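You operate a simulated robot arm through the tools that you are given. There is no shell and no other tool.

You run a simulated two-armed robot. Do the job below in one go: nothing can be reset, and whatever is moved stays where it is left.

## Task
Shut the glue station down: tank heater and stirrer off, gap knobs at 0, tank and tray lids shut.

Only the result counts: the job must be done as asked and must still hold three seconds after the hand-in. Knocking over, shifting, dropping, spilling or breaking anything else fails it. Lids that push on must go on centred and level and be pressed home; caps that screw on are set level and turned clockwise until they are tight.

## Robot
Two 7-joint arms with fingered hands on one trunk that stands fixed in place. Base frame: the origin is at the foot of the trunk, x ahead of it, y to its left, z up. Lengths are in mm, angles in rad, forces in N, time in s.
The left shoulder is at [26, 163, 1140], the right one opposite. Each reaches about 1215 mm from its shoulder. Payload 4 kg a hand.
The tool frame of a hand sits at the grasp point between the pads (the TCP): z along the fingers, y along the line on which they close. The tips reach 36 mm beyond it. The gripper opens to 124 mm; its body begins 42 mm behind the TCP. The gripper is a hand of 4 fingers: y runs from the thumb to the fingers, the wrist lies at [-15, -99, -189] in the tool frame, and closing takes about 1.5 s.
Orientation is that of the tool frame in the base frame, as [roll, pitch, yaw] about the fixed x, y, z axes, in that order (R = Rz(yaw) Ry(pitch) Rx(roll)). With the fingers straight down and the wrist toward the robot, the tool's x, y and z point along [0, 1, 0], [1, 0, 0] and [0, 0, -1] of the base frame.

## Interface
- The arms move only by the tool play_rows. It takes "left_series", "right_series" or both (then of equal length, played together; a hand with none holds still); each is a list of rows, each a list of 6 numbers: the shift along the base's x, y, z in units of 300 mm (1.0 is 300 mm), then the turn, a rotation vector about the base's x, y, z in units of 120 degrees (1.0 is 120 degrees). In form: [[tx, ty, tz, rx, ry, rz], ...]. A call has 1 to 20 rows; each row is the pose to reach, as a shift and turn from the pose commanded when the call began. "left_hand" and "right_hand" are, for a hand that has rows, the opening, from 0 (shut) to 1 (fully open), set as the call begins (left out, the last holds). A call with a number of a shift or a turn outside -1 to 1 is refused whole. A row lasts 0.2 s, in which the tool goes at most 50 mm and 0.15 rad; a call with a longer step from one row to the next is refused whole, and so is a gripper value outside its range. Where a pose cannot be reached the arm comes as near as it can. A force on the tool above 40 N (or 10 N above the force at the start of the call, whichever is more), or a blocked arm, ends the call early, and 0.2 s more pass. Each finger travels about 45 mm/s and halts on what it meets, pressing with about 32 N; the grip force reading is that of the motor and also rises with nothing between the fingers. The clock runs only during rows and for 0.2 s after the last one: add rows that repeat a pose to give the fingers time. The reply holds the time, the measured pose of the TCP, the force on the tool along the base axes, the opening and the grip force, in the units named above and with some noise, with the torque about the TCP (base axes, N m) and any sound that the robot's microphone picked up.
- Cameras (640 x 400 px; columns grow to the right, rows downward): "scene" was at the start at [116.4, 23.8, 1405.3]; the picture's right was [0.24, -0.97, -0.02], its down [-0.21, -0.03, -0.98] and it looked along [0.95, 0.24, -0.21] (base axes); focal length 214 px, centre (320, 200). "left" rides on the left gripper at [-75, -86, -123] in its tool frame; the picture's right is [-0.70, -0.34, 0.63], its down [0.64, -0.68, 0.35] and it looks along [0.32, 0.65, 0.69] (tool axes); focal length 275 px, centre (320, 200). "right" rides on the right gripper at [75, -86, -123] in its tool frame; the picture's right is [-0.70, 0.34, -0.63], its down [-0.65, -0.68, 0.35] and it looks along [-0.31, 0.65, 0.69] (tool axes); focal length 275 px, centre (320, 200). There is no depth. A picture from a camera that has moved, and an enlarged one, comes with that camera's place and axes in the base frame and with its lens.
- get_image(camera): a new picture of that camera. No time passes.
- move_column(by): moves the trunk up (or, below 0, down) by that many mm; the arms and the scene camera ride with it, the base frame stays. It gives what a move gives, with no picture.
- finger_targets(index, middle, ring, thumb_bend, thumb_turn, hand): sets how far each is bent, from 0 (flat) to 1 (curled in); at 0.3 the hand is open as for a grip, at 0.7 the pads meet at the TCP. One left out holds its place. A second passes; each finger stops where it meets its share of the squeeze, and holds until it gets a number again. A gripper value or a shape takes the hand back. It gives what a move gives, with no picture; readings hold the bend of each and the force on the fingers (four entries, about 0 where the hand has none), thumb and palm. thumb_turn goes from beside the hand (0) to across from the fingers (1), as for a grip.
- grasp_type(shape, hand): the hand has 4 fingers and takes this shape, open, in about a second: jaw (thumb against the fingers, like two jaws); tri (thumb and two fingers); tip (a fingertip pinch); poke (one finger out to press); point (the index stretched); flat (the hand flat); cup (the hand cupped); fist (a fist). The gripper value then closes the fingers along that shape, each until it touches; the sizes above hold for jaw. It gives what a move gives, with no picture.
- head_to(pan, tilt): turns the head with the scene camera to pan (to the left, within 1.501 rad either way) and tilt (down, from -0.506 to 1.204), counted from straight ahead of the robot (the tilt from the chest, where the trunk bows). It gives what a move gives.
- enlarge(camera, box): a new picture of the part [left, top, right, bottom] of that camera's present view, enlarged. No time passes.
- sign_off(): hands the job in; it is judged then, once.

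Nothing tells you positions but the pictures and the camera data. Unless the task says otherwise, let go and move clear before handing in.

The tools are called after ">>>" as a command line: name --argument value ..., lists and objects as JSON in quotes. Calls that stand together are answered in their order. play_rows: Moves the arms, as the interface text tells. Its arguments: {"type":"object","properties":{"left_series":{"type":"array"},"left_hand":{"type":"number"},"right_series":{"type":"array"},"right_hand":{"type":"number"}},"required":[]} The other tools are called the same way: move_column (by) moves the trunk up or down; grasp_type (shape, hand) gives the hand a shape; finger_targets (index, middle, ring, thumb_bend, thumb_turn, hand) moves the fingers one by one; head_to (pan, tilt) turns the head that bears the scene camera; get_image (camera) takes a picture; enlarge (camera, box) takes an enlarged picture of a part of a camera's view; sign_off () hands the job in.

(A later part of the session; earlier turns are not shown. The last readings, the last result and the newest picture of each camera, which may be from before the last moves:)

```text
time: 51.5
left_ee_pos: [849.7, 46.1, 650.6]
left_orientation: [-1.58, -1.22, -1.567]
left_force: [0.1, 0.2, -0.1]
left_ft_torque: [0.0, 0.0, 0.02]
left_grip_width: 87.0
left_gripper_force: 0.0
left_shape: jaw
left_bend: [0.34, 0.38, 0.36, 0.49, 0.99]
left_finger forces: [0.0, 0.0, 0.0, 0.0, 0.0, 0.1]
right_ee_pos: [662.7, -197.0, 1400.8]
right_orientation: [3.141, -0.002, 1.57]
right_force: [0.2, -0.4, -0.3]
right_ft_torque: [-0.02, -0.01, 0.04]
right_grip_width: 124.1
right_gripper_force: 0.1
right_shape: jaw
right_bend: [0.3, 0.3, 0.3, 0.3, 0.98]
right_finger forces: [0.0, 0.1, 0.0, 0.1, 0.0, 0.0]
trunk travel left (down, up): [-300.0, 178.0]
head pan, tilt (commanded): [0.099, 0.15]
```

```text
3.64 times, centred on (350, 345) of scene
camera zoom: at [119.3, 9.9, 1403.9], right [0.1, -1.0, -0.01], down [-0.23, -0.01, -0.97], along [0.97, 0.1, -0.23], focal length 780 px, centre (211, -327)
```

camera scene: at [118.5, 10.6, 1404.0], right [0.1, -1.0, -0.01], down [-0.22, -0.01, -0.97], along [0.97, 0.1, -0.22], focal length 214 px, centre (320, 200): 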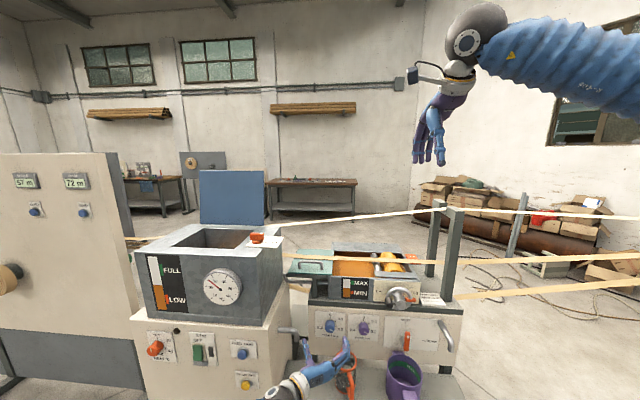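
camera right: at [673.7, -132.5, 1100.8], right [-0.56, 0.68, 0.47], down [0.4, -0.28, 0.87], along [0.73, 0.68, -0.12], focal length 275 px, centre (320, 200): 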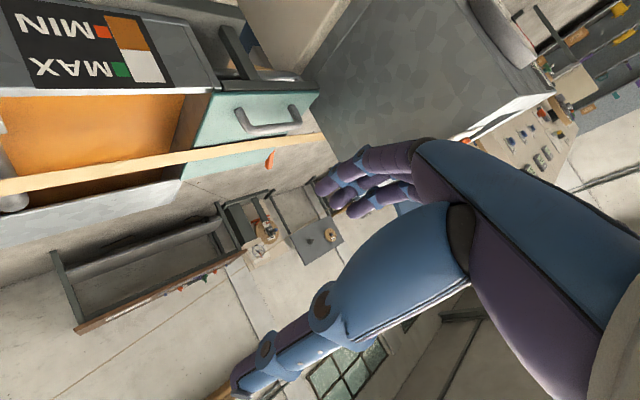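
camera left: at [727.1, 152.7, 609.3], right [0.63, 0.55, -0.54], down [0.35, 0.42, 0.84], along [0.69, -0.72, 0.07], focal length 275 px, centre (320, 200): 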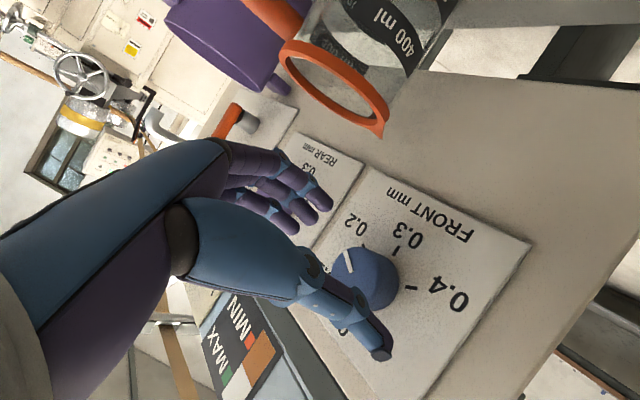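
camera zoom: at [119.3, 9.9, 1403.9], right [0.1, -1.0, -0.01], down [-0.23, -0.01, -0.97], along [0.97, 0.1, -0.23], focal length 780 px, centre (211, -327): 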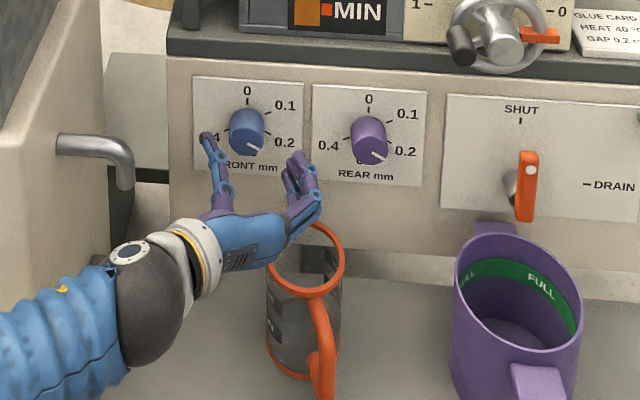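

The hand is lined up in front of the FRONT knob, above the jug. I'll check the centring with a zoom before closing in.

>>> enlarge --camera "left" --box '[280, 190, 480, 370]'

```text
2.22 times, centred on (380, 280) of left
camera zoom: at [727.1, 152.7, 609.3], right [0.63, 0.55, -0.54], down [0.35, 0.42, 0.84], along [0.69, -0.72, 0.07], focal length 612 px, centre (187, 22)
```

zoom: 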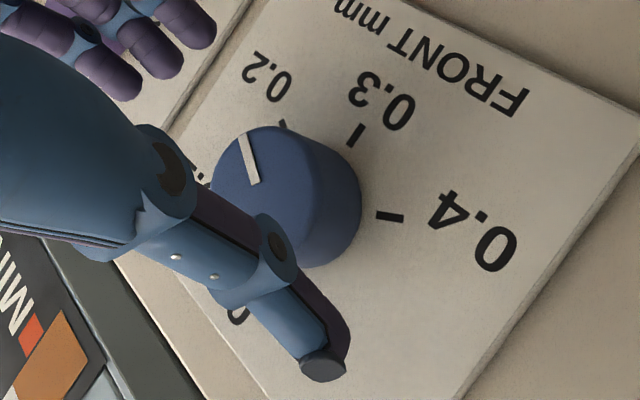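

>>> enlarge --camera "left" --box '[330, 215, 430, 285]'

>>> enlarge --camera "scene" --box '[310, 300, 350, 330]'

```text
5.71 times, centred on (380, 250) of left
camera zoom: at [727.1, 152.7, 609.3], right [0.63, 0.55, -0.54], down [0.35, 0.42, 0.84], along [0.69, -0.72, 0.07], focal length 1573 px, centre (-23, -86)
```

zoom: 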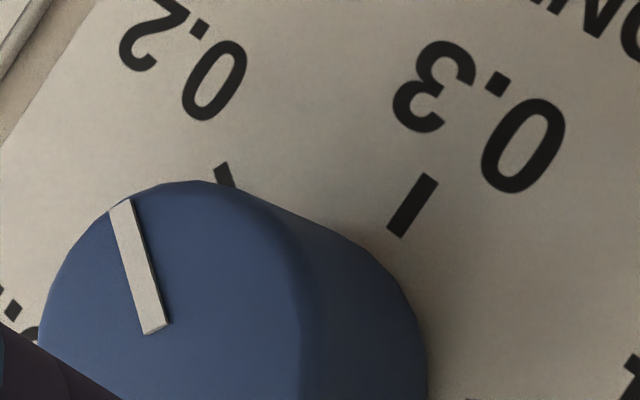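

```text
13.33 times, centred on (330, 315) of scene
camera zoom: at [119.3, 9.9, 1403.9], right [0.1, -1.0, -0.01], down [-0.23, -0.01, -0.97], along [0.97, 0.1, -0.23], focal length 2860 px, centre (187, -1333)
```

zoom: 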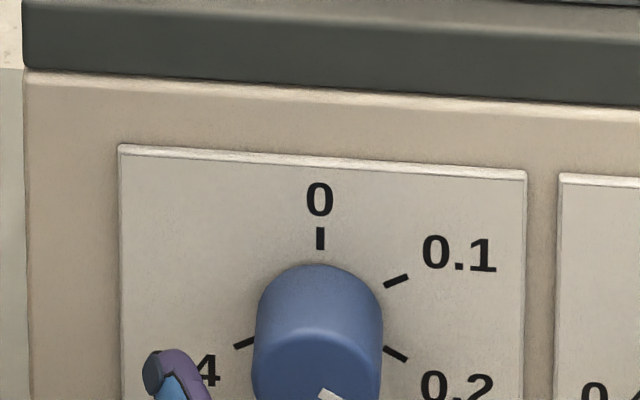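

Combining both close views puts the FRONT knob axis at y≈49, z≈653 with its face a bit nearer (x≈890–900) than I first thought. I'll creep in 22 mm, re-centre, and look again.

>>> play_rows --left_series '[[0.035, 0.005, 0.005, 0, 0, 0], [0.07, 0.01, 0.01, 0, 0, 0], [0.07, 0.01, 0.01, 0, 0, 0]]'

>>> enlarge --camera "left" --box '[260, 180, 500, 390]'

>>> enlarge --camera "scene" --box '[290, 290, 390, 360]'

```text
time: 52.3
left_ee_pos: [870.9, 48.5, 654.7]
left_orientation: [-1.584, -1.222, -1.561]
left_force: [-0.3, -0.1, 0.1]
left_ft_torque: [-0.02, 0.01, -0.01]
left_grip_width: 87.2
left_gripper_force: 0.1
left_shape: jaw
left_bend: [0.34, 0.38, 0.36, 0.49, 0.99]
left_finger forces: [0.1, 0.0, 0.1, 0.0, 0.1, 0.1]
right_ee_pos: [662.1, -196.9, 1402.7]
right_orientation: [-3.141, -0.004, 1.571]
right_force: [0.0, 0.3, -0.5]
right_ft_torque: [0.0, -0.01, 0.02]
right_grip_width: 124.0
right_gripper_force: 0.0
right_shape: jaw
right_bend: [0.3, 0.3, 0.3, 0.3, 0.98]
right_finger forces: [0.0, 0.0, 0.0, 0.0, 0.1, 0.1]
trunk travel left (down, up): [-300.0, 178.0]
head pan, tilt (commanded): [0.099, 0.15]
```

```text
1.90 times, centred on (380, 285) of left
camera zoom: at [747.4, 156.0, 612.8], right [0.63, 0.55, -0.54], down [0.35, 0.42, 0.84], along [0.69, -0.72, 0.07], focal length 524 px, centre (206, 38)
```

zoom: 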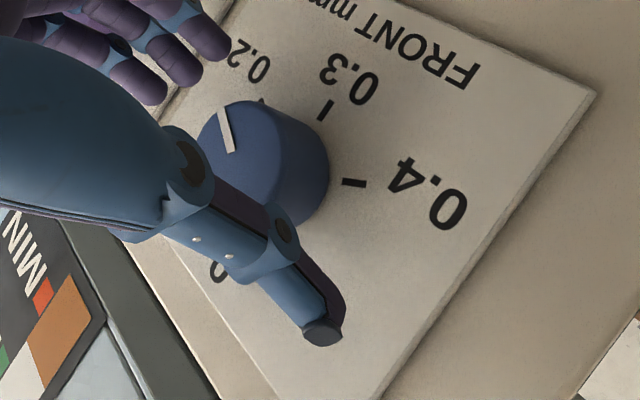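

```text
5.71 times, centred on (340, 325) of scene
camera zoom: at [118.9, 10.1, 1403.9], right [0.1, -1.0, -0.01], down [-0.22, -0.01, -0.97], along [0.97, 0.1, -0.23], focal length 1226 px, centre (206, -514)
```

zoom: 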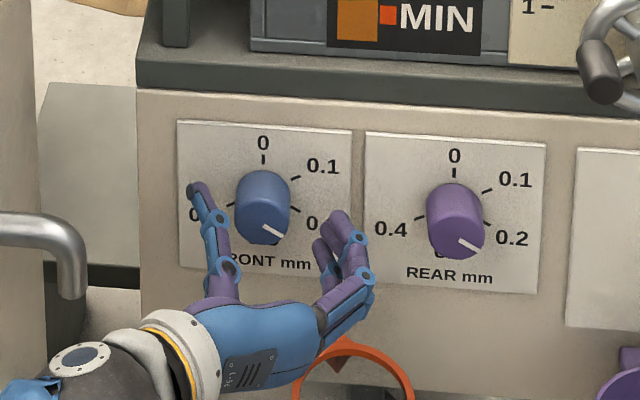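

The knob now appears centred with its face about 22 mm ahead of the TCP (x≈893). I'll advance 10 mm more and close on it.

>>> play_rows --left_series '[[0.02, 0, 0, 0, 0, 0], [0.033, 0, 0, 0, 0, 0], [0.033, 0, 0, 0, 0, 0]]'

>>> play_rows --left_series '[[0, 0, 0, 0, 0, 0], [0, 0, 0, 0, 0, 0], [0, 0, 0, 0, 0, 0], [0, 0, 0, 0, 0, 0], [0, 0, 0, 0, 0, 0], [0, 0, 0, 0, 0, 0], [0, 0, 0, 0, 0, 0], [0, 0, 0, 0, 0, 0]]' --left_hand 0

>>> enlarge --camera "left" --box '[260, 180, 500, 390]'

>>> enlarge --camera "scene" --box '[290, 290, 390, 360]'

```text
time: 53.1
left_ee_pos: [881.0, 49.3, 652.6]
left_orientation: [-1.582, -1.221, -1.562]
left_force: [0.5, -0.4, 0.3]
left_ft_torque: [0.0, -0.01, -0.02]
left_grip_width: 87.1
left_gripper_force: 0.1
left_shape: jaw
left_bend: [0.34, 0.38, 0.36, 0.49, 0.99]
left_finger forces: [0.0, 0.0, 0.0, 0.1, 0.1, 0.0]
right_ee_pos: [661.9, -197.8, 1400.9]
right_orientation: [-3.141, -0.003, 1.571]
right_force: [0.1, 0.8, -0.8]
right_ft_torque: [-0.02, 0.0, -0.03]
right_grip_width: 124.0
right_gripper_force: 0.1
right_shape: jaw
right_bend: [0.3, 0.3, 0.3, 0.3, 0.98]
right_finger forces: [0.0, 0.0, 0.0, 0.0, 0.0, 0.0]
trunk travel left (down, up): [-300.0, 178.0]
head pan, tilt (commanded): [0.099, 0.15]
```

```text
time: 54.9
left_ee_pos: [880.2, 50.9, 654.0]
left_orientation: [-1.577, -1.222, -1.565]
left_force: [-8.8, 13.9, 3.0]
left_ft_torque: [0.04, -0.02, 0.29]
left_grip_width: 62.6
left_gripper_force: 32.0
left_shape: jaw
left_bend: [0.52, 0.54, 0.55, 0.54, 0.99]
left_finger forces: [12.4, 4.8, 0.0, 0.0, 34.7, 0.0]
right_ee_pos: [661.7, -197.1, 1402.2]
right_orientation: [3.14, -0.003, 1.57]
right_force: [-0.5, -0.5, 0.3]
right_ft_torque: [0.01, 0.0, -0.02]
right_grip_width: 124.1
right_gripper_force: 0.0
right_shape: jaw
right_bend: [0.3, 0.3, 0.3, 0.3, 0.98]
right_finger forces: [0.0, 0.0, 0.0, 0.0, 0.0, 0.0]
trunk travel left (down, up): [-300.0, 178.0]
head pan, tilt (commanded): [0.099, 0.15]
```

```text
1.90 times, centred on (380, 285) of left
camera zoom: at [757.3, 157.5, 612.9], right [0.63, 0.55, -0.54], down [0.35, 0.42, 0.84], along [0.69, -0.72, 0.07], focal length 524 px, centre (206, 38)
```

zoom: 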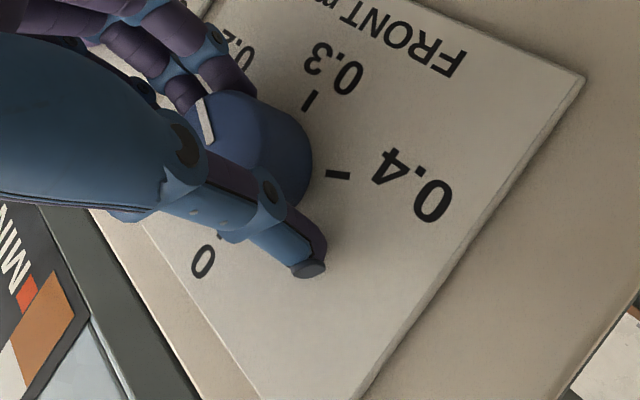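

```text
5.71 times, centred on (340, 325) of scene
camera zoom: at [118.2, 11.0, 1404.0], right [0.1, -1.0, -0.01], down [-0.22, -0.02, -0.97], along [0.97, 0.1, -0.22], focal length 1226 px, centre (206, -514)
```

zoom: 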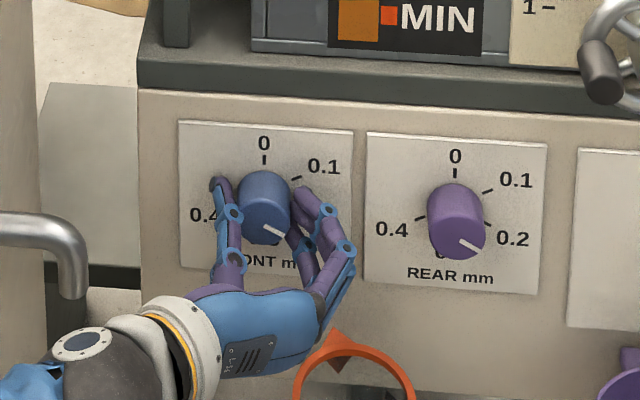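

The FRONT knob is gripped. I'll turn it 60° counter-clockwise.

>>> play_rows --left_series '[[0, 0, 0, -0.0556, 0, 0], [0, 0, 0, -0.1111, 0, 0], [0, 0, 0, -0.1667, 0, 0], [0, 0, 0, -0.2222, 0, 0], [0, 0, 0, -0.2778, 0, 0], [0, 0, 0, -0.3333, 0, 0], [0, 0, 0, -0.3889, 0, 0], [0, 0, 0, -0.4444, 0, 0], [0, 0, 0, -0.5, 0, 0], [0, 0, 0, -0.5, 0, 0]]'

>>> get_image --camera "left"

>>> enlarge --camera "scene" --box '[290, 290, 390, 360]'

```text
time: 57.1
left_ee_pos: [880.2, 49.4, 653.0]
left_orientation: [1.572, -0.871, 1.566]
left_force: [-8.7, 5.7, -9.0]
left_ft_torque: [-0.01, 0.16, 0.04]
left_grip_width: 62.9
left_gripper_force: 32.5
left_shape: jaw
left_bend: [0.52, 0.54, 0.55, 0.54, 0.99]
left_finger forces: [13.0, 6.0, 0.0, 0.0, 31.7, 0.1]
right_ee_pos: [662.5, -196.8, 1402.5]
right_orientation: [-3.14, -0.001, 1.571]
right_force: [0.2, 0.1, -0.3]
right_ft_torque: [0.02, 0.01, 0.02]
right_grip_width: 124.0
right_gripper_force: 0.2
right_shape: jaw
right_bend: [0.3, 0.3, 0.3, 0.3, 0.98]
right_finger forces: [0.0, 0.1, 0.1, 0.1, 0.0, 0.0]
trunk travel left (down, up): [-300.0, 178.0]
head pan, tilt (commanded): [0.099, 0.15]
```

```text
taken
camera left: at [757.1, 67.2, 540.3], right [0.63, -0.19, -0.75], down [0.35, 0.94, 0.05], along [0.69, -0.3, 0.66], focal length 275 px, centre (320, 200)
```

left: 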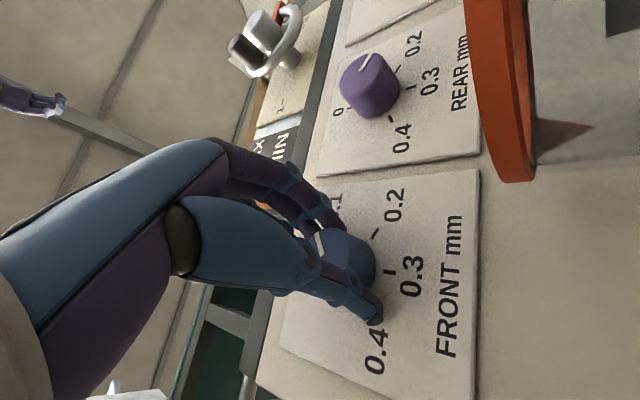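

```text
5.71 times, centred on (340, 325) of scene
camera zoom: at [119.2, 10.5, 1403.8], right [0.1, -1.0, -0.01], down [-0.23, -0.01, -0.97], along [0.97, 0.1, -0.23], focal length 1226 px, centre (206, -514)
```

zoom: 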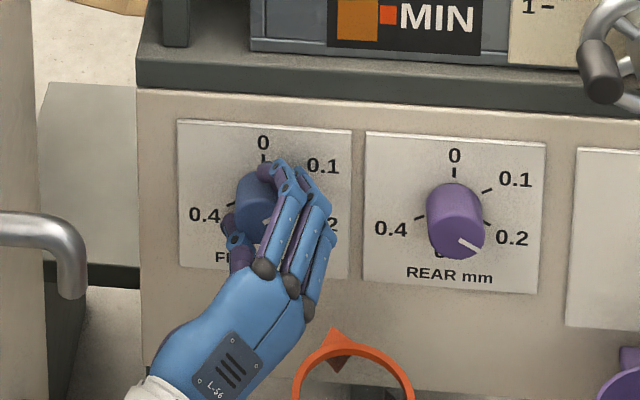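

FRONT moved to about 0.1. I'll open, swing the hand back around the knob, and regrip for the second 60°.

>>> play_rows --left_series '[[0, 0, 0, 0, 0, 0], [0, 0, 0, 0, 0, 0], [0, 0, 0, 0, 0, 0], [0, 0, 0, 0, 0, 0], [0, 0, 0, 0, 0, 0], [-0.03, 0, 0, 0.0556, 0, 0], [-0.05, 0, 0, 0.1111, 0, 0], [-0.05, 0, 0, 0.1667, 0, 0], [-0.05, 0, 0, 0.2222, 0, 0], [-0.05, 0, 0, 0.2778, 0, 0], [-0.05, 0, 0, 0.3333, 0, 0], [-0.05, 0, 0, 0.3889, 0, 0], [-0.05, 0, 0, 0.4444, 0, 0], [-0.03, 0, 0, 0.5, 0, 0], [0, 0, 0, 0.5, 0, 0], [0, 0, 0, 0.5, 0, 0]]' --left_hand 0.7

>>> enlarge --camera "left" --box '[260, 180, 500, 390]'

>>> enlarge --camera "scene" --box '[290, 290, 390, 360]'

```text
time: 60.5
left_ee_pos: [881.2, 50.0, 653.5]
left_orientation: [-1.583, -1.22, -1.56]
left_force: [-0.5, 0.2, 0.4]
left_ft_torque: [-0.01, 0.0, 0.0]
left_grip_width: 86.8
left_gripper_force: 0.1
left_shape: jaw
left_bend: [0.35, 0.38, 0.37, 0.5, 0.99]
left_finger forces: [0.1, 0.1, 0.0, 0.0, 0.2, 0.0]
right_ee_pos: [662.5, -196.5, 1401.2]
right_orientation: [3.141, -0.001, 1.57]
right_force: [0.5, 0.4, -0.2]
right_ft_torque: [-0.03, 0.02, -0.02]
right_grip_width: 124.0
right_gripper_force: 0.0
right_shape: jaw
right_bend: [0.3, 0.3, 0.3, 0.3, 0.98]
right_finger forces: [0.0, 0.0, 0.0, 0.1, 0.1, 0.0]
trunk travel left (down, up): [-300.0, 178.0]
head pan, tilt (commanded): [0.099, 0.15]
```

```text
1.90 times, centred on (380, 285) of left
camera zoom: at [757.5, 156.6, 612.7], right [0.63, 0.55, -0.54], down [0.35, 0.42, 0.84], along [0.69, -0.72, 0.07], focal length 524 px, centre (206, 38)
```

zoom: 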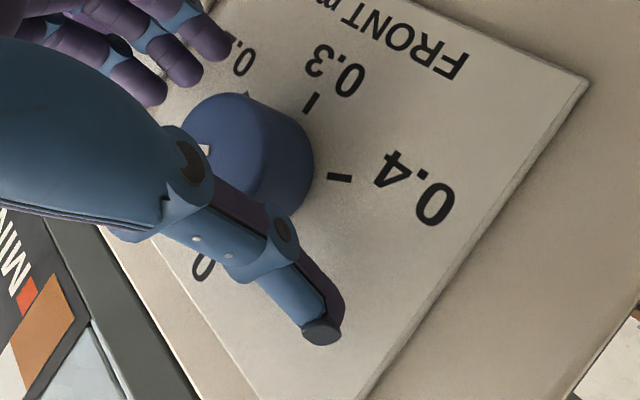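

```text
5.71 times, centred on (340, 325) of scene
camera zoom: at [118.9, 10.1, 1403.9], right [0.1, -1.0, -0.01], down [-0.22, -0.01, -0.97], along [0.97, 0.1, -0.23], focal length 1226 px, centre (206, -514)
```

zoom: 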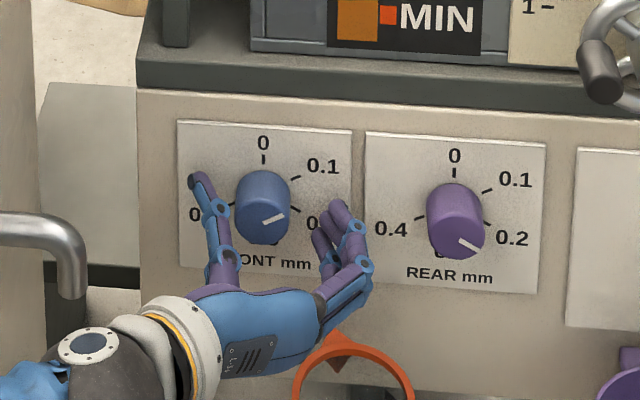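

The pointer now aims at 0.1 as intended. I'll grip again and turn the second 60° to 0.

>>> play_rows --left_series '[[0, 0, 0, 0, 0, 0], [0, 0, 0, 0, 0, 0], [0, 0, 0, 0, 0, 0], [0, 0, 0, 0, 0, 0], [0, 0, 0, 0, 0, 0], [0, 0, 0, 0, 0, 0], [0, 0, 0, 0, 0, 0], [0, 0, 0, 0, 0, 0]]' --left_hand 0

>>> play_rows --left_series '[[0, 0, 0, -0.0556, 0, 0], [0, 0, 0, -0.1111, 0, 0], [0, 0, 0, -0.1667, 0, 0], [0, 0, 0, -0.2222, 0, 0], [0, 0, 0, -0.2778, 0, 0], [0, 0, 0, -0.3333, 0, 0], [0, 0, 0, -0.3889, 0, 0], [0, 0, 0, -0.4444, 0, 0], [0, 0, 0, -0.5, 0, 0], [0, 0, 0, -0.5, 0, 0]]'

>>> get_image --camera "left"

>>> enlarge --camera "scene" --box '[290, 290, 390, 360]'

```text
time: 62.3
left_ee_pos: [881.4, 50.9, 654.6]
left_orientation: [-1.581, -1.222, -1.562]
left_force: [-8.1, 16.0, 3.1]
left_ft_torque: [0.02, -0.03, 0.23]
left_grip_width: 63.0
left_gripper_force: 32.3
left_shape: jaw
left_bend: [0.52, 0.54, 0.55, 0.54, 0.99]
left_finger forces: [12.3, 4.8, 0.0, 0.0, 34.8, 0.0]
right_ee_pos: [661.4, -195.9, 1403.6]
right_orientation: [3.14, -0.002, 1.571]
right_force: [-0.3, 0.4, 0.1]
right_ft_torque: [0.01, 0.04, 0.0]
right_grip_width: 124.1
right_gripper_force: 0.1
right_shape: jaw
right_bend: [0.3, 0.3, 0.3, 0.3, 0.98]
right_finger forces: [0.1, 0.0, 0.0, 0.0, 0.0, 0.1]
trunk travel left (down, up): [-300.0, 178.0]
head pan, tilt (commanded): [0.099, 0.15]
```

```text
time: 64.5
left_ee_pos: [880.8, 49.7, 652.8]
left_orientation: [1.574, -0.871, 1.565]
left_force: [-11.4, 6.8, -11.7]
left_ft_torque: [0.17, 0.26, 0.01]
left_grip_width: 63.2
left_gripper_force: 32.6
left_shape: jaw
left_bend: [0.52, 0.54, 0.55, 0.54, 1.0]
left_finger forces: [13.3, 6.1, 0.1, 0.0, 33.0, 0.1]
right_ee_pos: [662.6, -198.3, 1401.7]
right_orientation: [3.141, -0.003, 1.57]
right_force: [-0.2, 0.1, -0.5]
right_ft_torque: [-0.03, 0.04, -0.04]
right_grip_width: 123.8
right_gripper_force: 0.0
right_shape: jaw
right_bend: [0.3, 0.3, 0.3, 0.3, 0.98]
right_finger forces: [0.1, 0.0, 0.0, 0.0, 0.0, 0.1]
trunk travel left (down, up): [-300.0, 178.0]
head pan, tilt (commanded): [0.099, 0.15]
```

```text
taken
camera left: at [757.3, 67.4, 539.9], right [0.63, -0.19, -0.75], down [0.35, 0.94, 0.05], along [0.69, -0.3, 0.66], focal length 275 px, centre (320, 200)
```

left: 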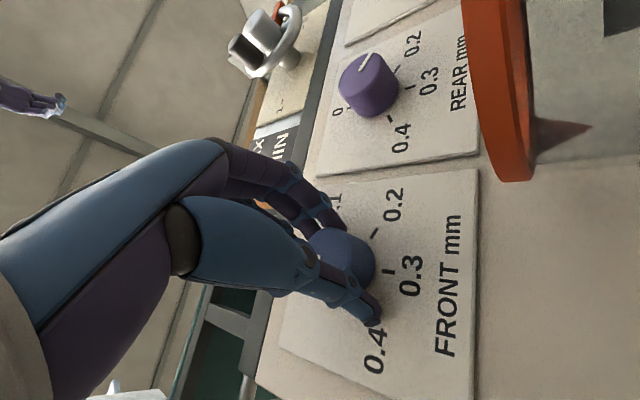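

```text
5.71 times, centred on (340, 325) of scene
camera zoom: at [119.3, 10.5, 1403.8], right [0.1, -1.0, -0.01], down [-0.23, -0.01, -0.97], along [0.97, 0.1, -0.23], focal length 1226 px, centre (206, -514)
```

zoom: 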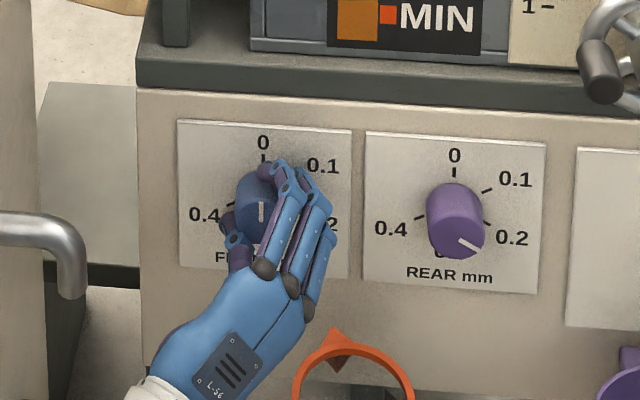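

The pointer appears vertical at 0. I'll release, back off and roll back to clear the jug, then verify.

>>> play_rows --left_series '[[0, 0, 0, 0, 0, 0], [0, 0, 0, 0, 0, 0], [0, 0, 0, 0, 0, 0], [0, 0, 0, 0, 0, 0], [0, 0, 0, 0, 0, 0], [-0.05, 0, 0, 0.02, 0, 0], [-0.1, 0, 0, 0.05, 0, 0], [-0.15, 0, 0.02, 0.1, 0, 0], [-0.2, 0, 0.04, 0.15, 0, 0], [-0.25, 0, 0.06, 0.2, 0, 0], [-0.25, 0, 0.06, 0.25, 0, 0], [-0.25, 0, 0.06, 0.3, 0, 0], [-0.25, 0, 0.06, 0.35, 0, 0], [-0.25, 0, 0.06, 0.35, 0, 0]]' --left_hand 0.7

>>> enlarge --camera "scene" --box '[310, 295, 390, 345]'

>>> get_image --camera "left"

```text
time: 67.5
left_ee_pos: [805.8, 49.4, 672.3]
left_orientation: [-1.666, -1.535, -1.481]
left_force: [0.0, -0.6, 0.6]
left_ft_torque: [0.0, -0.03, 0.0]
left_grip_width: 87.0
left_gripper_force: 0.0
left_shape: jaw
left_bend: [0.35, 0.38, 0.37, 0.5, 0.99]
left_finger forces: [0.1, 0.0, 0.1, 0.1, 0.1, 0.0]
right_ee_pos: [662.2, -196.0, 1401.5]
right_orientation: [-3.14, -0.001, 1.569]
right_force: [0.3, 0.0, -0.2]
right_ft_torque: [0.0, 0.01, -0.02]
right_grip_width: 123.7
right_gripper_force: 0.0
right_shape: jaw
right_bend: [0.3, 0.3, 0.3, 0.3, 0.98]
right_finger forces: [0.0, 0.0, 0.0, 0.0, 0.0, 0.0]
trunk travel left (down, up): [-300.0, 178.0]
head pan, tilt (commanded): [0.099, 0.15]
```

```text
8.00 times, centred on (350, 320) of scene
camera zoom: at [118.8, 10.0, 1403.9], right [0.1, -1.0, -0.01], down [-0.22, -0.01, -0.97], along [0.97, 0.1, -0.23], focal length 1716 px, centre (80, -760)
```

zoom: 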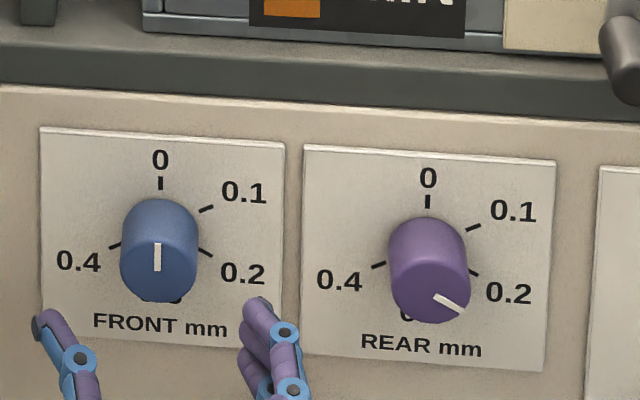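

```text
taken
camera left: at [682.4, 138.7, 599.9], right [0.63, 0.36, -0.69], down [0.35, 0.66, 0.67], along [0.69, -0.66, 0.29], focal length 275 px, centre (320, 200)
```

left: 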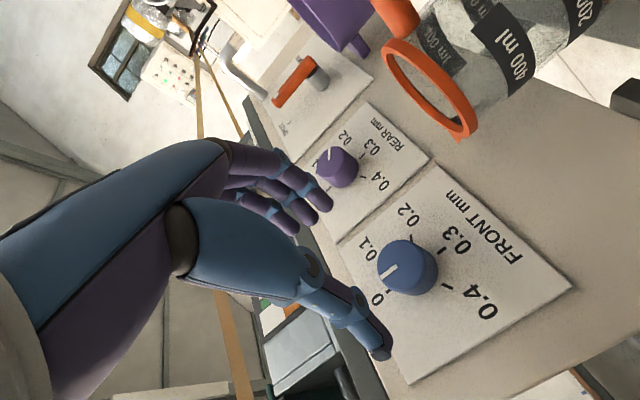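

FRONT reads exactly 0. Next is REAR: I'll slide across at a safe height above the jug and look before lowering.

>>> play_rows --left_series '[[0.02, -0.098, 0, 0.025, 0, 0], [0.04, -0.196, 0, 0.05, 0, 0], [0.06, -0.294, 0, 0.075, 0, 0], [0.08, -0.392, 0, 0.1, 0, 0], [0.1, -0.49, 0, 0.125, 0, 0], [0.1, -0.49, 0, 0.125, 0, 0], [0.1, -0.49, 0, 0.125, 0, 0]]' --left_hand 0.6

>>> get_image --camera "left"

>>> enlarge --camera "left" --box '[280, 190, 480, 370]'

>>> enlarge --camera "scene" --box '[310, 290, 430, 390]'

```text
time: 69.1
left_ee_pos: [836.6, -97.6, 671.1]
left_orientation: [-1.58, -1.273, -1.564]
left_force: [-0.3, -0.8, -0.3]
left_ft_torque: [0.01, 0.01, 0.0]
left_grip_width: 75.0
left_gripper_force: 0.2
left_shape: jaw
left_bend: [0.38, 0.42, 0.4, 0.53, 0.99]
left_finger forces: [0.0, 0.0, 0.1, 0.1, 0.0, 0.0]
right_ee_pos: [663.1, -197.4, 1401.3]
right_orientation: [3.14, -0.003, 1.571]
right_force: [0.4, -0.5, 0.2]
right_ft_torque: [0.01, -0.01, -0.03]
right_grip_width: 124.1
right_gripper_force: 0.0
right_shape: jaw
right_bend: [0.3, 0.3, 0.3, 0.3, 0.98]
right_finger forces: [0.1, 0.1, 0.1, 0.0, 0.0, 0.1]
trunk travel left (down, up): [-300.0, 178.0]
head pan, tilt (commanded): [0.099, 0.15]
```

```text
taken
camera left: at [713.3, 7.0, 624.0], right [0.63, 0.52, -0.57], down [0.35, 0.46, 0.81], along [0.69, -0.72, 0.11], focal length 275 px, centre (320, 200)
```

left: 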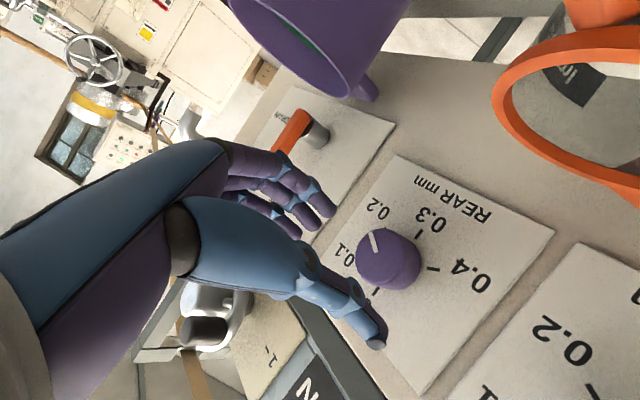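

```text
2.22 times, centred on (380, 280) of left
camera zoom: at [713.3, 7.0, 624.0], right [0.63, 0.52, -0.57], down [0.35, 0.46, 0.81], along [0.69, -0.72, 0.11], focal length 612 px, centre (187, 22)
```

zoom: 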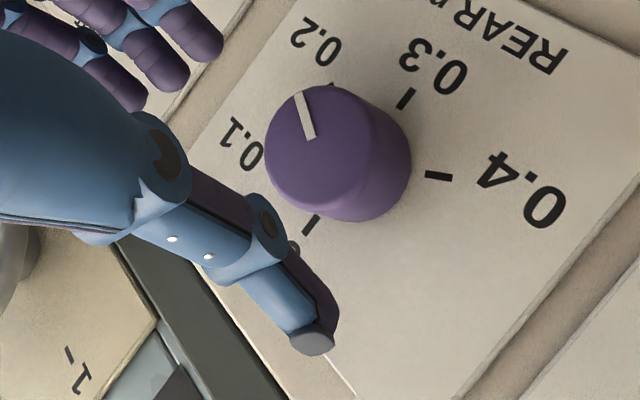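

```text
4.00 times, centred on (370, 340) of scene
camera zoom: at [119.1, 9.6, 1403.9], right [0.1, -1.0, -0.01], down [-0.23, -0.01, -0.97], along [0.97, 0.1, -0.23], focal length 858 px, centre (120, -360)
```

zoom: 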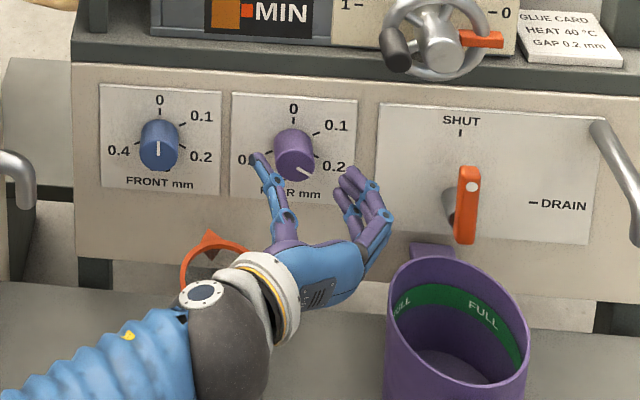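

REAR's axis measures y≈-96.5, z≈653.8. To keep the wrist camera away from the jug's handle I'll work this knob with the wrist up above, rolling from about 170° to 110°; first test that roll in free space slightly higher.

>>> play_rows --left_series '[[-0.02, 0, 0.03, 0.05, 0, 0], [-0.04, 0, 0.067, 0.1, 0, 0], [-0.04, 0, 0.067, 0.15, 0, 0], [-0.04, 0, 0.067, 0.2, 0, 0], [-0.04, 0, 0.067, 0.25, 0, 0], [-0.04, 0, 0.067, 0.3, 0, 0], [-0.04, 0, 0.067, 0.35, 0, 0], [-0.04, 0, 0.067, 0.4, 0, 0], [-0.04, 0, 0.067, 0.45, 0, 0], [-0.04, 0, 0.067, 0.5, 0, 0], [-0.04, 0, 0.067, 0.525, 0, 0], [-0.04, 0, 0.067, 0.525, 0, 0]]'

>>> get_image --camera "left"

>>> get_image --camera "scene"

```text
time: 71.7
left_ee_pos: [825.1, -97.5, 691.7]
left_orientation: [-1.575, -0.174, -1.568]
left_force: [-0.1, 0.0, 0.5]
left_ft_torque: [0.02, -0.02, 0.02]
left_grip_width: 74.5
left_gripper_force: 0.0
left_shape: jaw
left_bend: [0.38, 0.42, 0.4, 0.53, 0.99]
left_finger forces: [0.1, 0.0, 0.0, 0.1, 0.0, 0.1]
right_ee_pos: [661.8, -198.1, 1401.2]
right_orientation: [3.141, -0.001, 1.57]
right_force: [0.1, -0.1, 0.0]
right_ft_torque: [0.01, 0.0, 0.02]
right_grip_width: 123.9
right_gripper_force: 0.0
right_shape: jaw
right_bend: [0.3, 0.3, 0.3, 0.3, 0.98]
right_finger forces: [0.0, 0.1, 0.1, 0.2, 0.0, 0.0]
trunk travel left (down, up): [-300.0, 178.0]
head pan, tilt (commanded): [0.099, 0.15]
```

```text
taken
camera left: at [700.6, -8.8, 763.2], right [0.63, 0.74, 0.21], down [0.35, -0.52, 0.78], along [0.69, -0.42, -0.59], focal length 275 px, centre (320, 200)
```

left: 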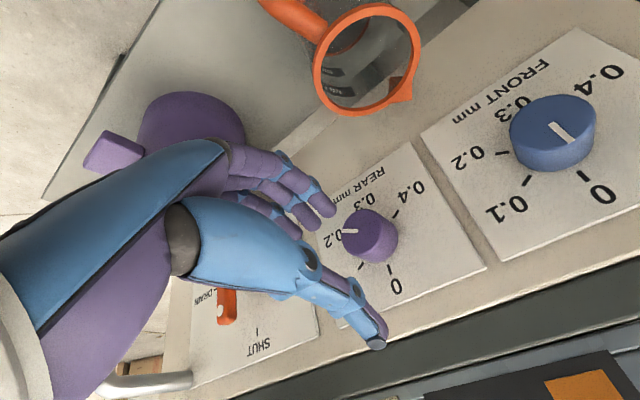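

```text
taken
camera scene: at [119.0, 10.0, 1403.9], right [0.1, -1.0, -0.01], down [-0.22, -0.01, -0.97], along [0.97, 0.1, -0.23], focal length 214 px, centre (320, 200)
```

scene: 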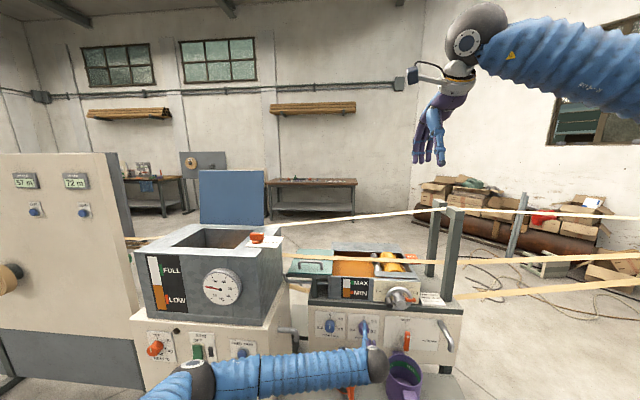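

The wrist-above roll works fully. I'll measure the REAR knob again from this view.

>>> enlarge --camera "left" --box '[300, 150, 460, 320]'

```text
2.35 times, centred on (380, 235) of left
camera zoom: at [700.6, -8.8, 763.2], right [0.63, 0.74, 0.21], down [0.35, -0.52, 0.78], along [0.69, -0.42, -0.59], focal length 648 px, centre (179, 118)
```

zoom: 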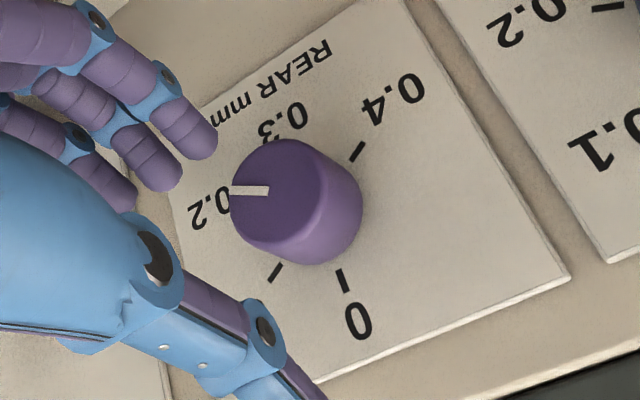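

REAR axis confirmed at y≈-96, z≈653.5, face x≈893. I'll lower to its height, move in, and close on the knob.

>>> play_rows --left_series '[[0, 0.0025, -0.0635, 0, 0, 0], [0.02, 0.005, -0.127, 0, 0, 0], [0.08, 0.005, -0.127, 0, 0, 0], [0.14, 0.005, -0.127, 0, 0, 0], [0.187, 0.005, -0.127, 0, 0, 0], [0.187, 0.005, -0.127, 0, 0, 0]]'

>>> enlarge --camera "left" --box '[260, 150, 480, 370]'

>>> enlarge --camera "scene" --box '[300, 290, 440, 390]'

```text
time: 73.1
left_ee_pos: [880.5, -95.2, 653.1]
left_orientation: [-1.575, -0.174, -1.57]
left_force: [-0.9, -0.1, 0.0]
left_ft_torque: [0.02, 0.0, 0.02]
left_grip_width: 74.4
left_gripper_force: 0.1
left_shape: jaw
left_bend: [0.38, 0.42, 0.4, 0.53, 0.99]
left_finger forces: [0.0, 0.1, 0.1, 0.0, 0.1, 0.0]
right_ee_pos: [662.7, -197.0, 1401.3]
right_orientation: [-3.141, -0.002, 1.571]
right_force: [0.1, 0.1, 0.5]
right_ft_torque: [0.02, -0.05, -0.04]
right_grip_width: 124.0
right_gripper_force: 0.1
right_shape: jaw
right_bend: [0.3, 0.3, 0.3, 0.3, 0.98]
right_finger forces: [0.1, 0.0, 0.1, 0.0, 0.0, 0.0]
trunk travel left (down, up): [-300.0, 178.0]
head pan, tilt (commanded): [0.099, 0.15]
```

```text
1.82 times, centred on (370, 260) of left
camera zoom: at [757.0, -6.9, 725.3], right [0.63, 0.75, 0.21], down [0.35, -0.52, 0.78], along [0.69, -0.42, -0.59], focal length 500 px, centre (229, 91)
```

zoom: 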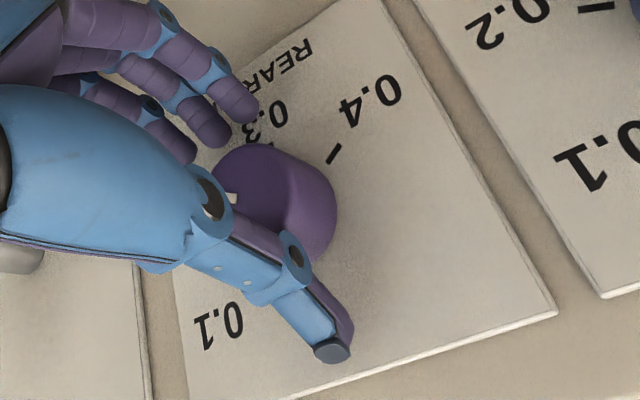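

```text
4.00 times, centred on (370, 340) of scene
camera zoom: at [118.9, 10.1, 1403.9], right [0.1, -1.0, -0.01], down [-0.22, -0.01, -0.97], along [0.97, 0.1, -0.23], focal length 858 px, centre (120, -360)
```

zoom: 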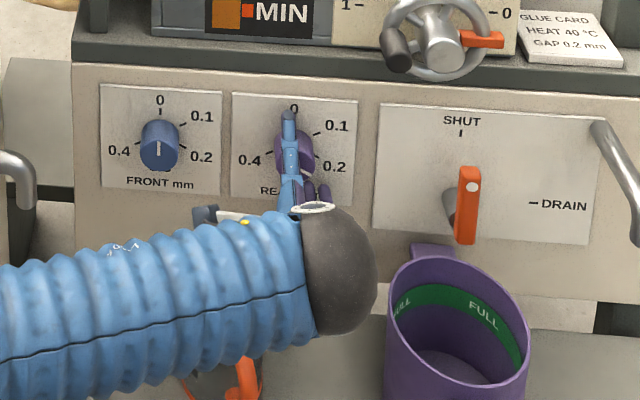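

The thumb is above and the fingers below the REAR knob, well centred. Closing now.

>>> play_rows --left_series '[[0, 0, 0, 0, 0, 0], [0, 0, 0, 0, 0, 0], [0, 0, 0, 0, 0, 0], [0, 0, 0, 0, 0, 0], [0, 0, 0, 0, 0, 0], [0, 0, 0, 0, 0, 0], [0, 0, 0, 0, 0, 0], [0, 0, 0, 0, 0, 0]]' --left_hand 0

>>> play_rows --left_series '[[0, 0, 0, -0.0556, 0, 0], [0, 0, 0, -0.1111, 0, 0], [0, 0, 0, -0.1667, 0, 0], [0, 0, 0, -0.2222, 0, 0], [0, 0, 0, -0.2778, 0, 0], [0, 0, 0, -0.3333, 0, 0], [0, 0, 0, -0.3889, 0, 0], [0, 0, 0, -0.4444, 0, 0], [0, 0, 0, -0.5, 0, 0], [0, 0, 0, -0.5, 0, 0]]'

>>> enlarge --camera "left" --box '[260, 150, 480, 370]'

>>> enlarge --camera "scene" --box '[300, 290, 440, 390]'

```text
time: 74.9
left_ee_pos: [879.6, -95.5, 655.0]
left_orientation: [-1.573, -0.174, -1.569]
left_force: [-8.1, 4.9, 12.4]
left_ft_torque: [0.01, -0.25, 0.12]
left_grip_width: 62.0
left_gripper_force: 32.1
left_shape: jaw
left_bend: [0.53, 0.55, 0.56, 0.54, 0.99]
left_finger forces: [13.2, 5.6, 0.0, 0.0, 32.9, 0.0]
right_ee_pos: [660.5, -197.2, 1403.1]
right_orientation: [3.14, -0.001, 1.57]
right_force: [-1.0, -0.4, -0.3]
right_ft_torque: [0.0, 0.07, -0.02]
right_grip_width: 123.9
right_gripper_force: 0.0
right_shape: jaw
right_bend: [0.3, 0.3, 0.3, 0.3, 0.98]
right_finger forces: [0.0, 0.1, 0.0, 0.0, 0.0, 0.0]
trunk travel left (down, up): [-300.0, 178.0]
head pan, tilt (commanded): [0.099, 0.15]
```

```text
time: 77.1
left_ee_pos: [879.4, -95.0, 654.2]
left_orientation: [-1.581, -1.223, -1.561]
left_force: [-9.0, 10.6, 6.0]
left_ft_torque: [0.03, -0.16, 0.26]
left_grip_width: 61.7
left_gripper_force: 32.2
left_shape: jaw
left_bend: [0.53, 0.55, 0.56, 0.54, 1.0]
left_finger forces: [11.5, 6.7, 0.1, 0.0, 31.9, 0.0]
right_ee_pos: [661.0, -196.4, 1403.3]
right_orientation: [3.141, -0.001, 1.57]
right_force: [0.7, 0.9, -0.2]
right_ft_torque: [0.03, 0.01, 0.0]
right_grip_width: 123.9
right_gripper_force: 0.2
right_shape: jaw
right_bend: [0.3, 0.3, 0.3, 0.3, 0.98]
right_finger forces: [0.0, 0.0, 0.0, 0.0, 0.1, 0.0]
trunk travel left (down, up): [-300.0, 178.0]
head pan, tilt (commanded): [0.099, 0.15]
```

```text
1.82 times, centred on (370, 260) of left
camera zoom: at [756.0, 11.6, 612.9], right [0.63, 0.55, -0.54], down [0.35, 0.42, 0.84], along [0.69, -0.72, 0.07], focal length 500 px, centre (229, 91)
```

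zoom: 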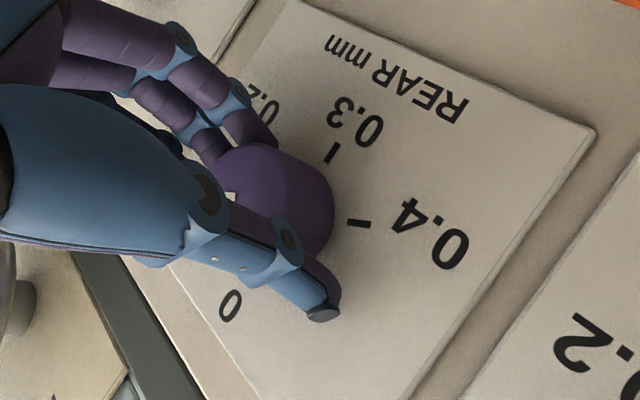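

```text
4.00 times, centred on (370, 340) of scene
camera zoom: at [118.0, 10.7, 1404.0], right [0.1, -1.0, -0.01], down [-0.22, -0.02, -0.97], along [0.97, 0.1, -0.22], focal length 858 px, centre (120, -360)
```

zoom: 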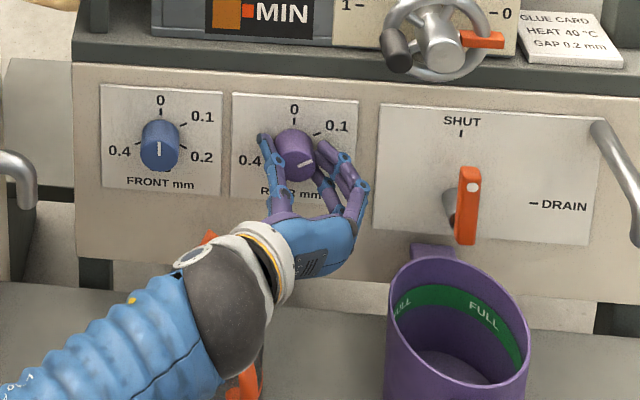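

REAR is now at 0.1. I'll release, swing back over the top, regrip and turn the second 60°.

>>> play_rows --left_series '[[0, 0, 0, 0, 0, 0], [0, 0, 0, 0, 0, 0], [0, 0, 0, 0, 0, 0], [0, 0, 0, 0, 0, 0], [-0.02, 0, 0, 0, 0, 0], [-0.05, 0, 0, 0.0556, 0, 0], [-0.05, 0, 0, 0.1111, 0, 0], [-0.05, 0, 0, 0.1667, 0, 0], [-0.05, 0, 0, 0.2222, 0, 0], [-0.05, 0, 0, 0.2778, 0, 0], [-0.05, 0, 0, 0.3333, 0, 0], [-0.05, 0, 0, 0.3889, 0, 0], [-0.05, 0, 0, 0.4444, 0, 0], [-0.03, 0, 0, 0.5, 0, 0], [0, 0, 0, 0.5, 0, 0], [0, 0, 0, 0.5, 0, 0]]' --left_hand 0.6

>>> play_rows --left_series '[[0, 0, 0, 0, 0, 0], [0, 0, 0, 0, 0, 0], [0, 0, 0, 0, 0, 0], [0, 0, 0, 0, 0, 0], [0, 0, 0, 0, 0, 0], [0, 0, 0, 0, 0, 0], [0, 0, 0, 0, 0, 0], [0, 0, 0, 0, 0, 0]]' --left_hand 0

>>> enlarge --camera "left" --box '[260, 150, 480, 370]'

```text
time: 80.5
left_ee_pos: [880.5, -94.7, 654.4]
left_orientation: [-1.575, -0.171, -1.567]
left_force: [0.4, -0.5, 0.2]
left_ft_torque: [0.0, -0.02, -0.03]
left_grip_width: 74.2
left_gripper_force: 0.0
left_shape: jaw
left_bend: [0.38, 0.42, 0.4, 0.53, 0.99]
left_finger forces: [0.0, 0.0, 0.1, 0.0, 0.1, 0.0]
right_ee_pos: [661.5, -197.9, 1402.5]
right_orientation: [-3.141, -0.001, 1.57]
right_force: [0.2, 0.6, 0.2]
right_ft_torque: [0.01, 0.01, -0.01]
right_grip_width: 124.2
right_gripper_force: 0.0
right_shape: jaw
right_bend: [0.3, 0.3, 0.3, 0.3, 0.98]
right_finger forces: [0.0, 0.0, 0.0, 0.1, 0.0, 0.0]
trunk travel left (down, up): [-300.0, 178.0]
head pan, tilt (commanded): [0.099, 0.15]
```

```text
time: 82.3
left_ee_pos: [880.0, -95.4, 655.5]
left_orientation: [-1.573, -0.175, -1.567]
left_force: [-8.7, 3.7, 12.7]
left_ft_torque: [0.03, -0.29, 0.11]
left_grip_width: 62.2
left_gripper_force: 31.8
left_shape: jaw
left_bend: [0.52, 0.55, 0.56, 0.54, 0.99]
left_finger forces: [12.9, 5.5, 0.1, 0.0, 32.8, 0.0]
right_ee_pos: [661.2, -196.3, 1403.1]
right_orientation: [3.14, -0.002, 1.57]
right_force: [-0.3, 1.0, 0.4]
right_ft_torque: [-0.01, 0.0, 0.04]
right_grip_width: 123.9
right_gripper_force: 0.0
right_shape: jaw
right_bend: [0.3, 0.3, 0.3, 0.3, 0.98]
right_finger forces: [0.0, 0.0, 0.1, 0.1, 0.0, 0.0]
trunk travel left (down, up): [-300.0, 178.0]
head pan, tilt (commanded): [0.099, 0.15]
```

```text
1.82 times, centred on (370, 260) of left
camera zoom: at [756.3, -6.8, 726.8], right [0.63, 0.75, 0.21], down [0.35, -0.52, 0.78], along [0.69, -0.42, -0.59], focal length 500 px, centre (229, 91)
```

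zoom: 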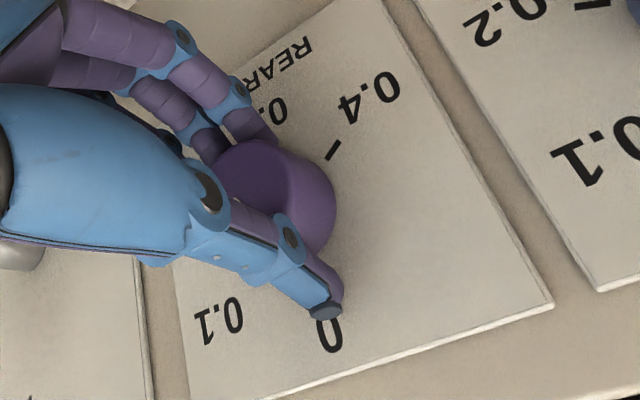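

Gripped again around REAR. I'll turn the second 60° counter-clockwise.

>>> play_rows --left_series '[[0, 0, 0, -0.0556, 0, 0], [0, 0, 0, -0.1111, 0, 0], [0, 0, 0, -0.1667, 0, 0], [0, 0, 0, -0.2222, 0, 0], [0, 0, 0, -0.2778, 0, 0], [0, 0, 0, -0.3333, 0, 0], [0, 0, 0, -0.3889, 0, 0], [0, 0, 0, -0.4444, 0, 0], [0, 0, 0, -0.5, 0, 0], [0, 0, 0, -0.5, 0, 0]]'

>>> enlarge --camera "scene" --box '[310, 295, 390, 345]'

```text
time: 84.5
left_ee_pos: [879.6, -95.7, 655.1]
left_orientation: [-1.581, -1.224, -1.564]
left_force: [-14.4, 13.6, 6.0]
left_ft_torque: [0.11, -0.09, 0.41]
left_grip_width: 62.5
left_gripper_force: 32.0
left_shape: jaw
left_bend: [0.53, 0.55, 0.56, 0.54, 1.0]
left_finger forces: [11.6, 6.5, 0.1, 0.1, 36.5, 0.0]
right_ee_pos: [660.6, -195.8, 1401.4]
right_orientation: [3.141, -0.002, 1.571]
right_force: [-0.1, -0.9, -0.2]
right_ft_torque: [-0.01, 0.01, -0.03]
right_grip_width: 124.0
right_gripper_force: 0.0
right_shape: jaw
right_bend: [0.3, 0.3, 0.3, 0.3, 0.98]
right_finger forces: [0.0, 0.1, 0.0, 0.0, 0.0, 0.0]
trunk travel left (down, up): [-300.0, 178.0]
head pan, tilt (commanded): [0.099, 0.15]
```

```text
8.00 times, centred on (350, 320) of scene
camera zoom: at [117.7, 10.9, 1404.0], right [0.1, -1.0, -0.01], down [-0.22, -0.02, -0.97], along [0.97, 0.1, -0.22], focal length 1716 px, centre (80, -760)
```

zoom: 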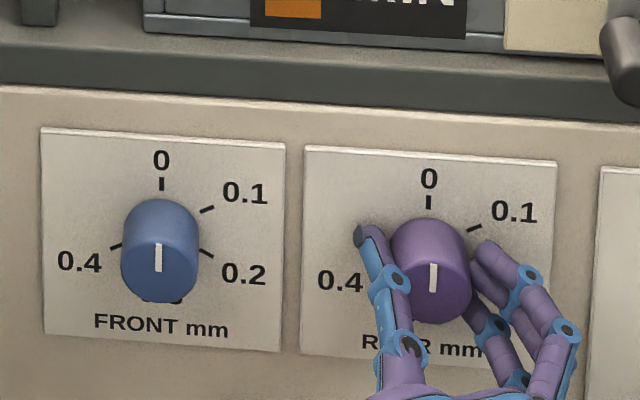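

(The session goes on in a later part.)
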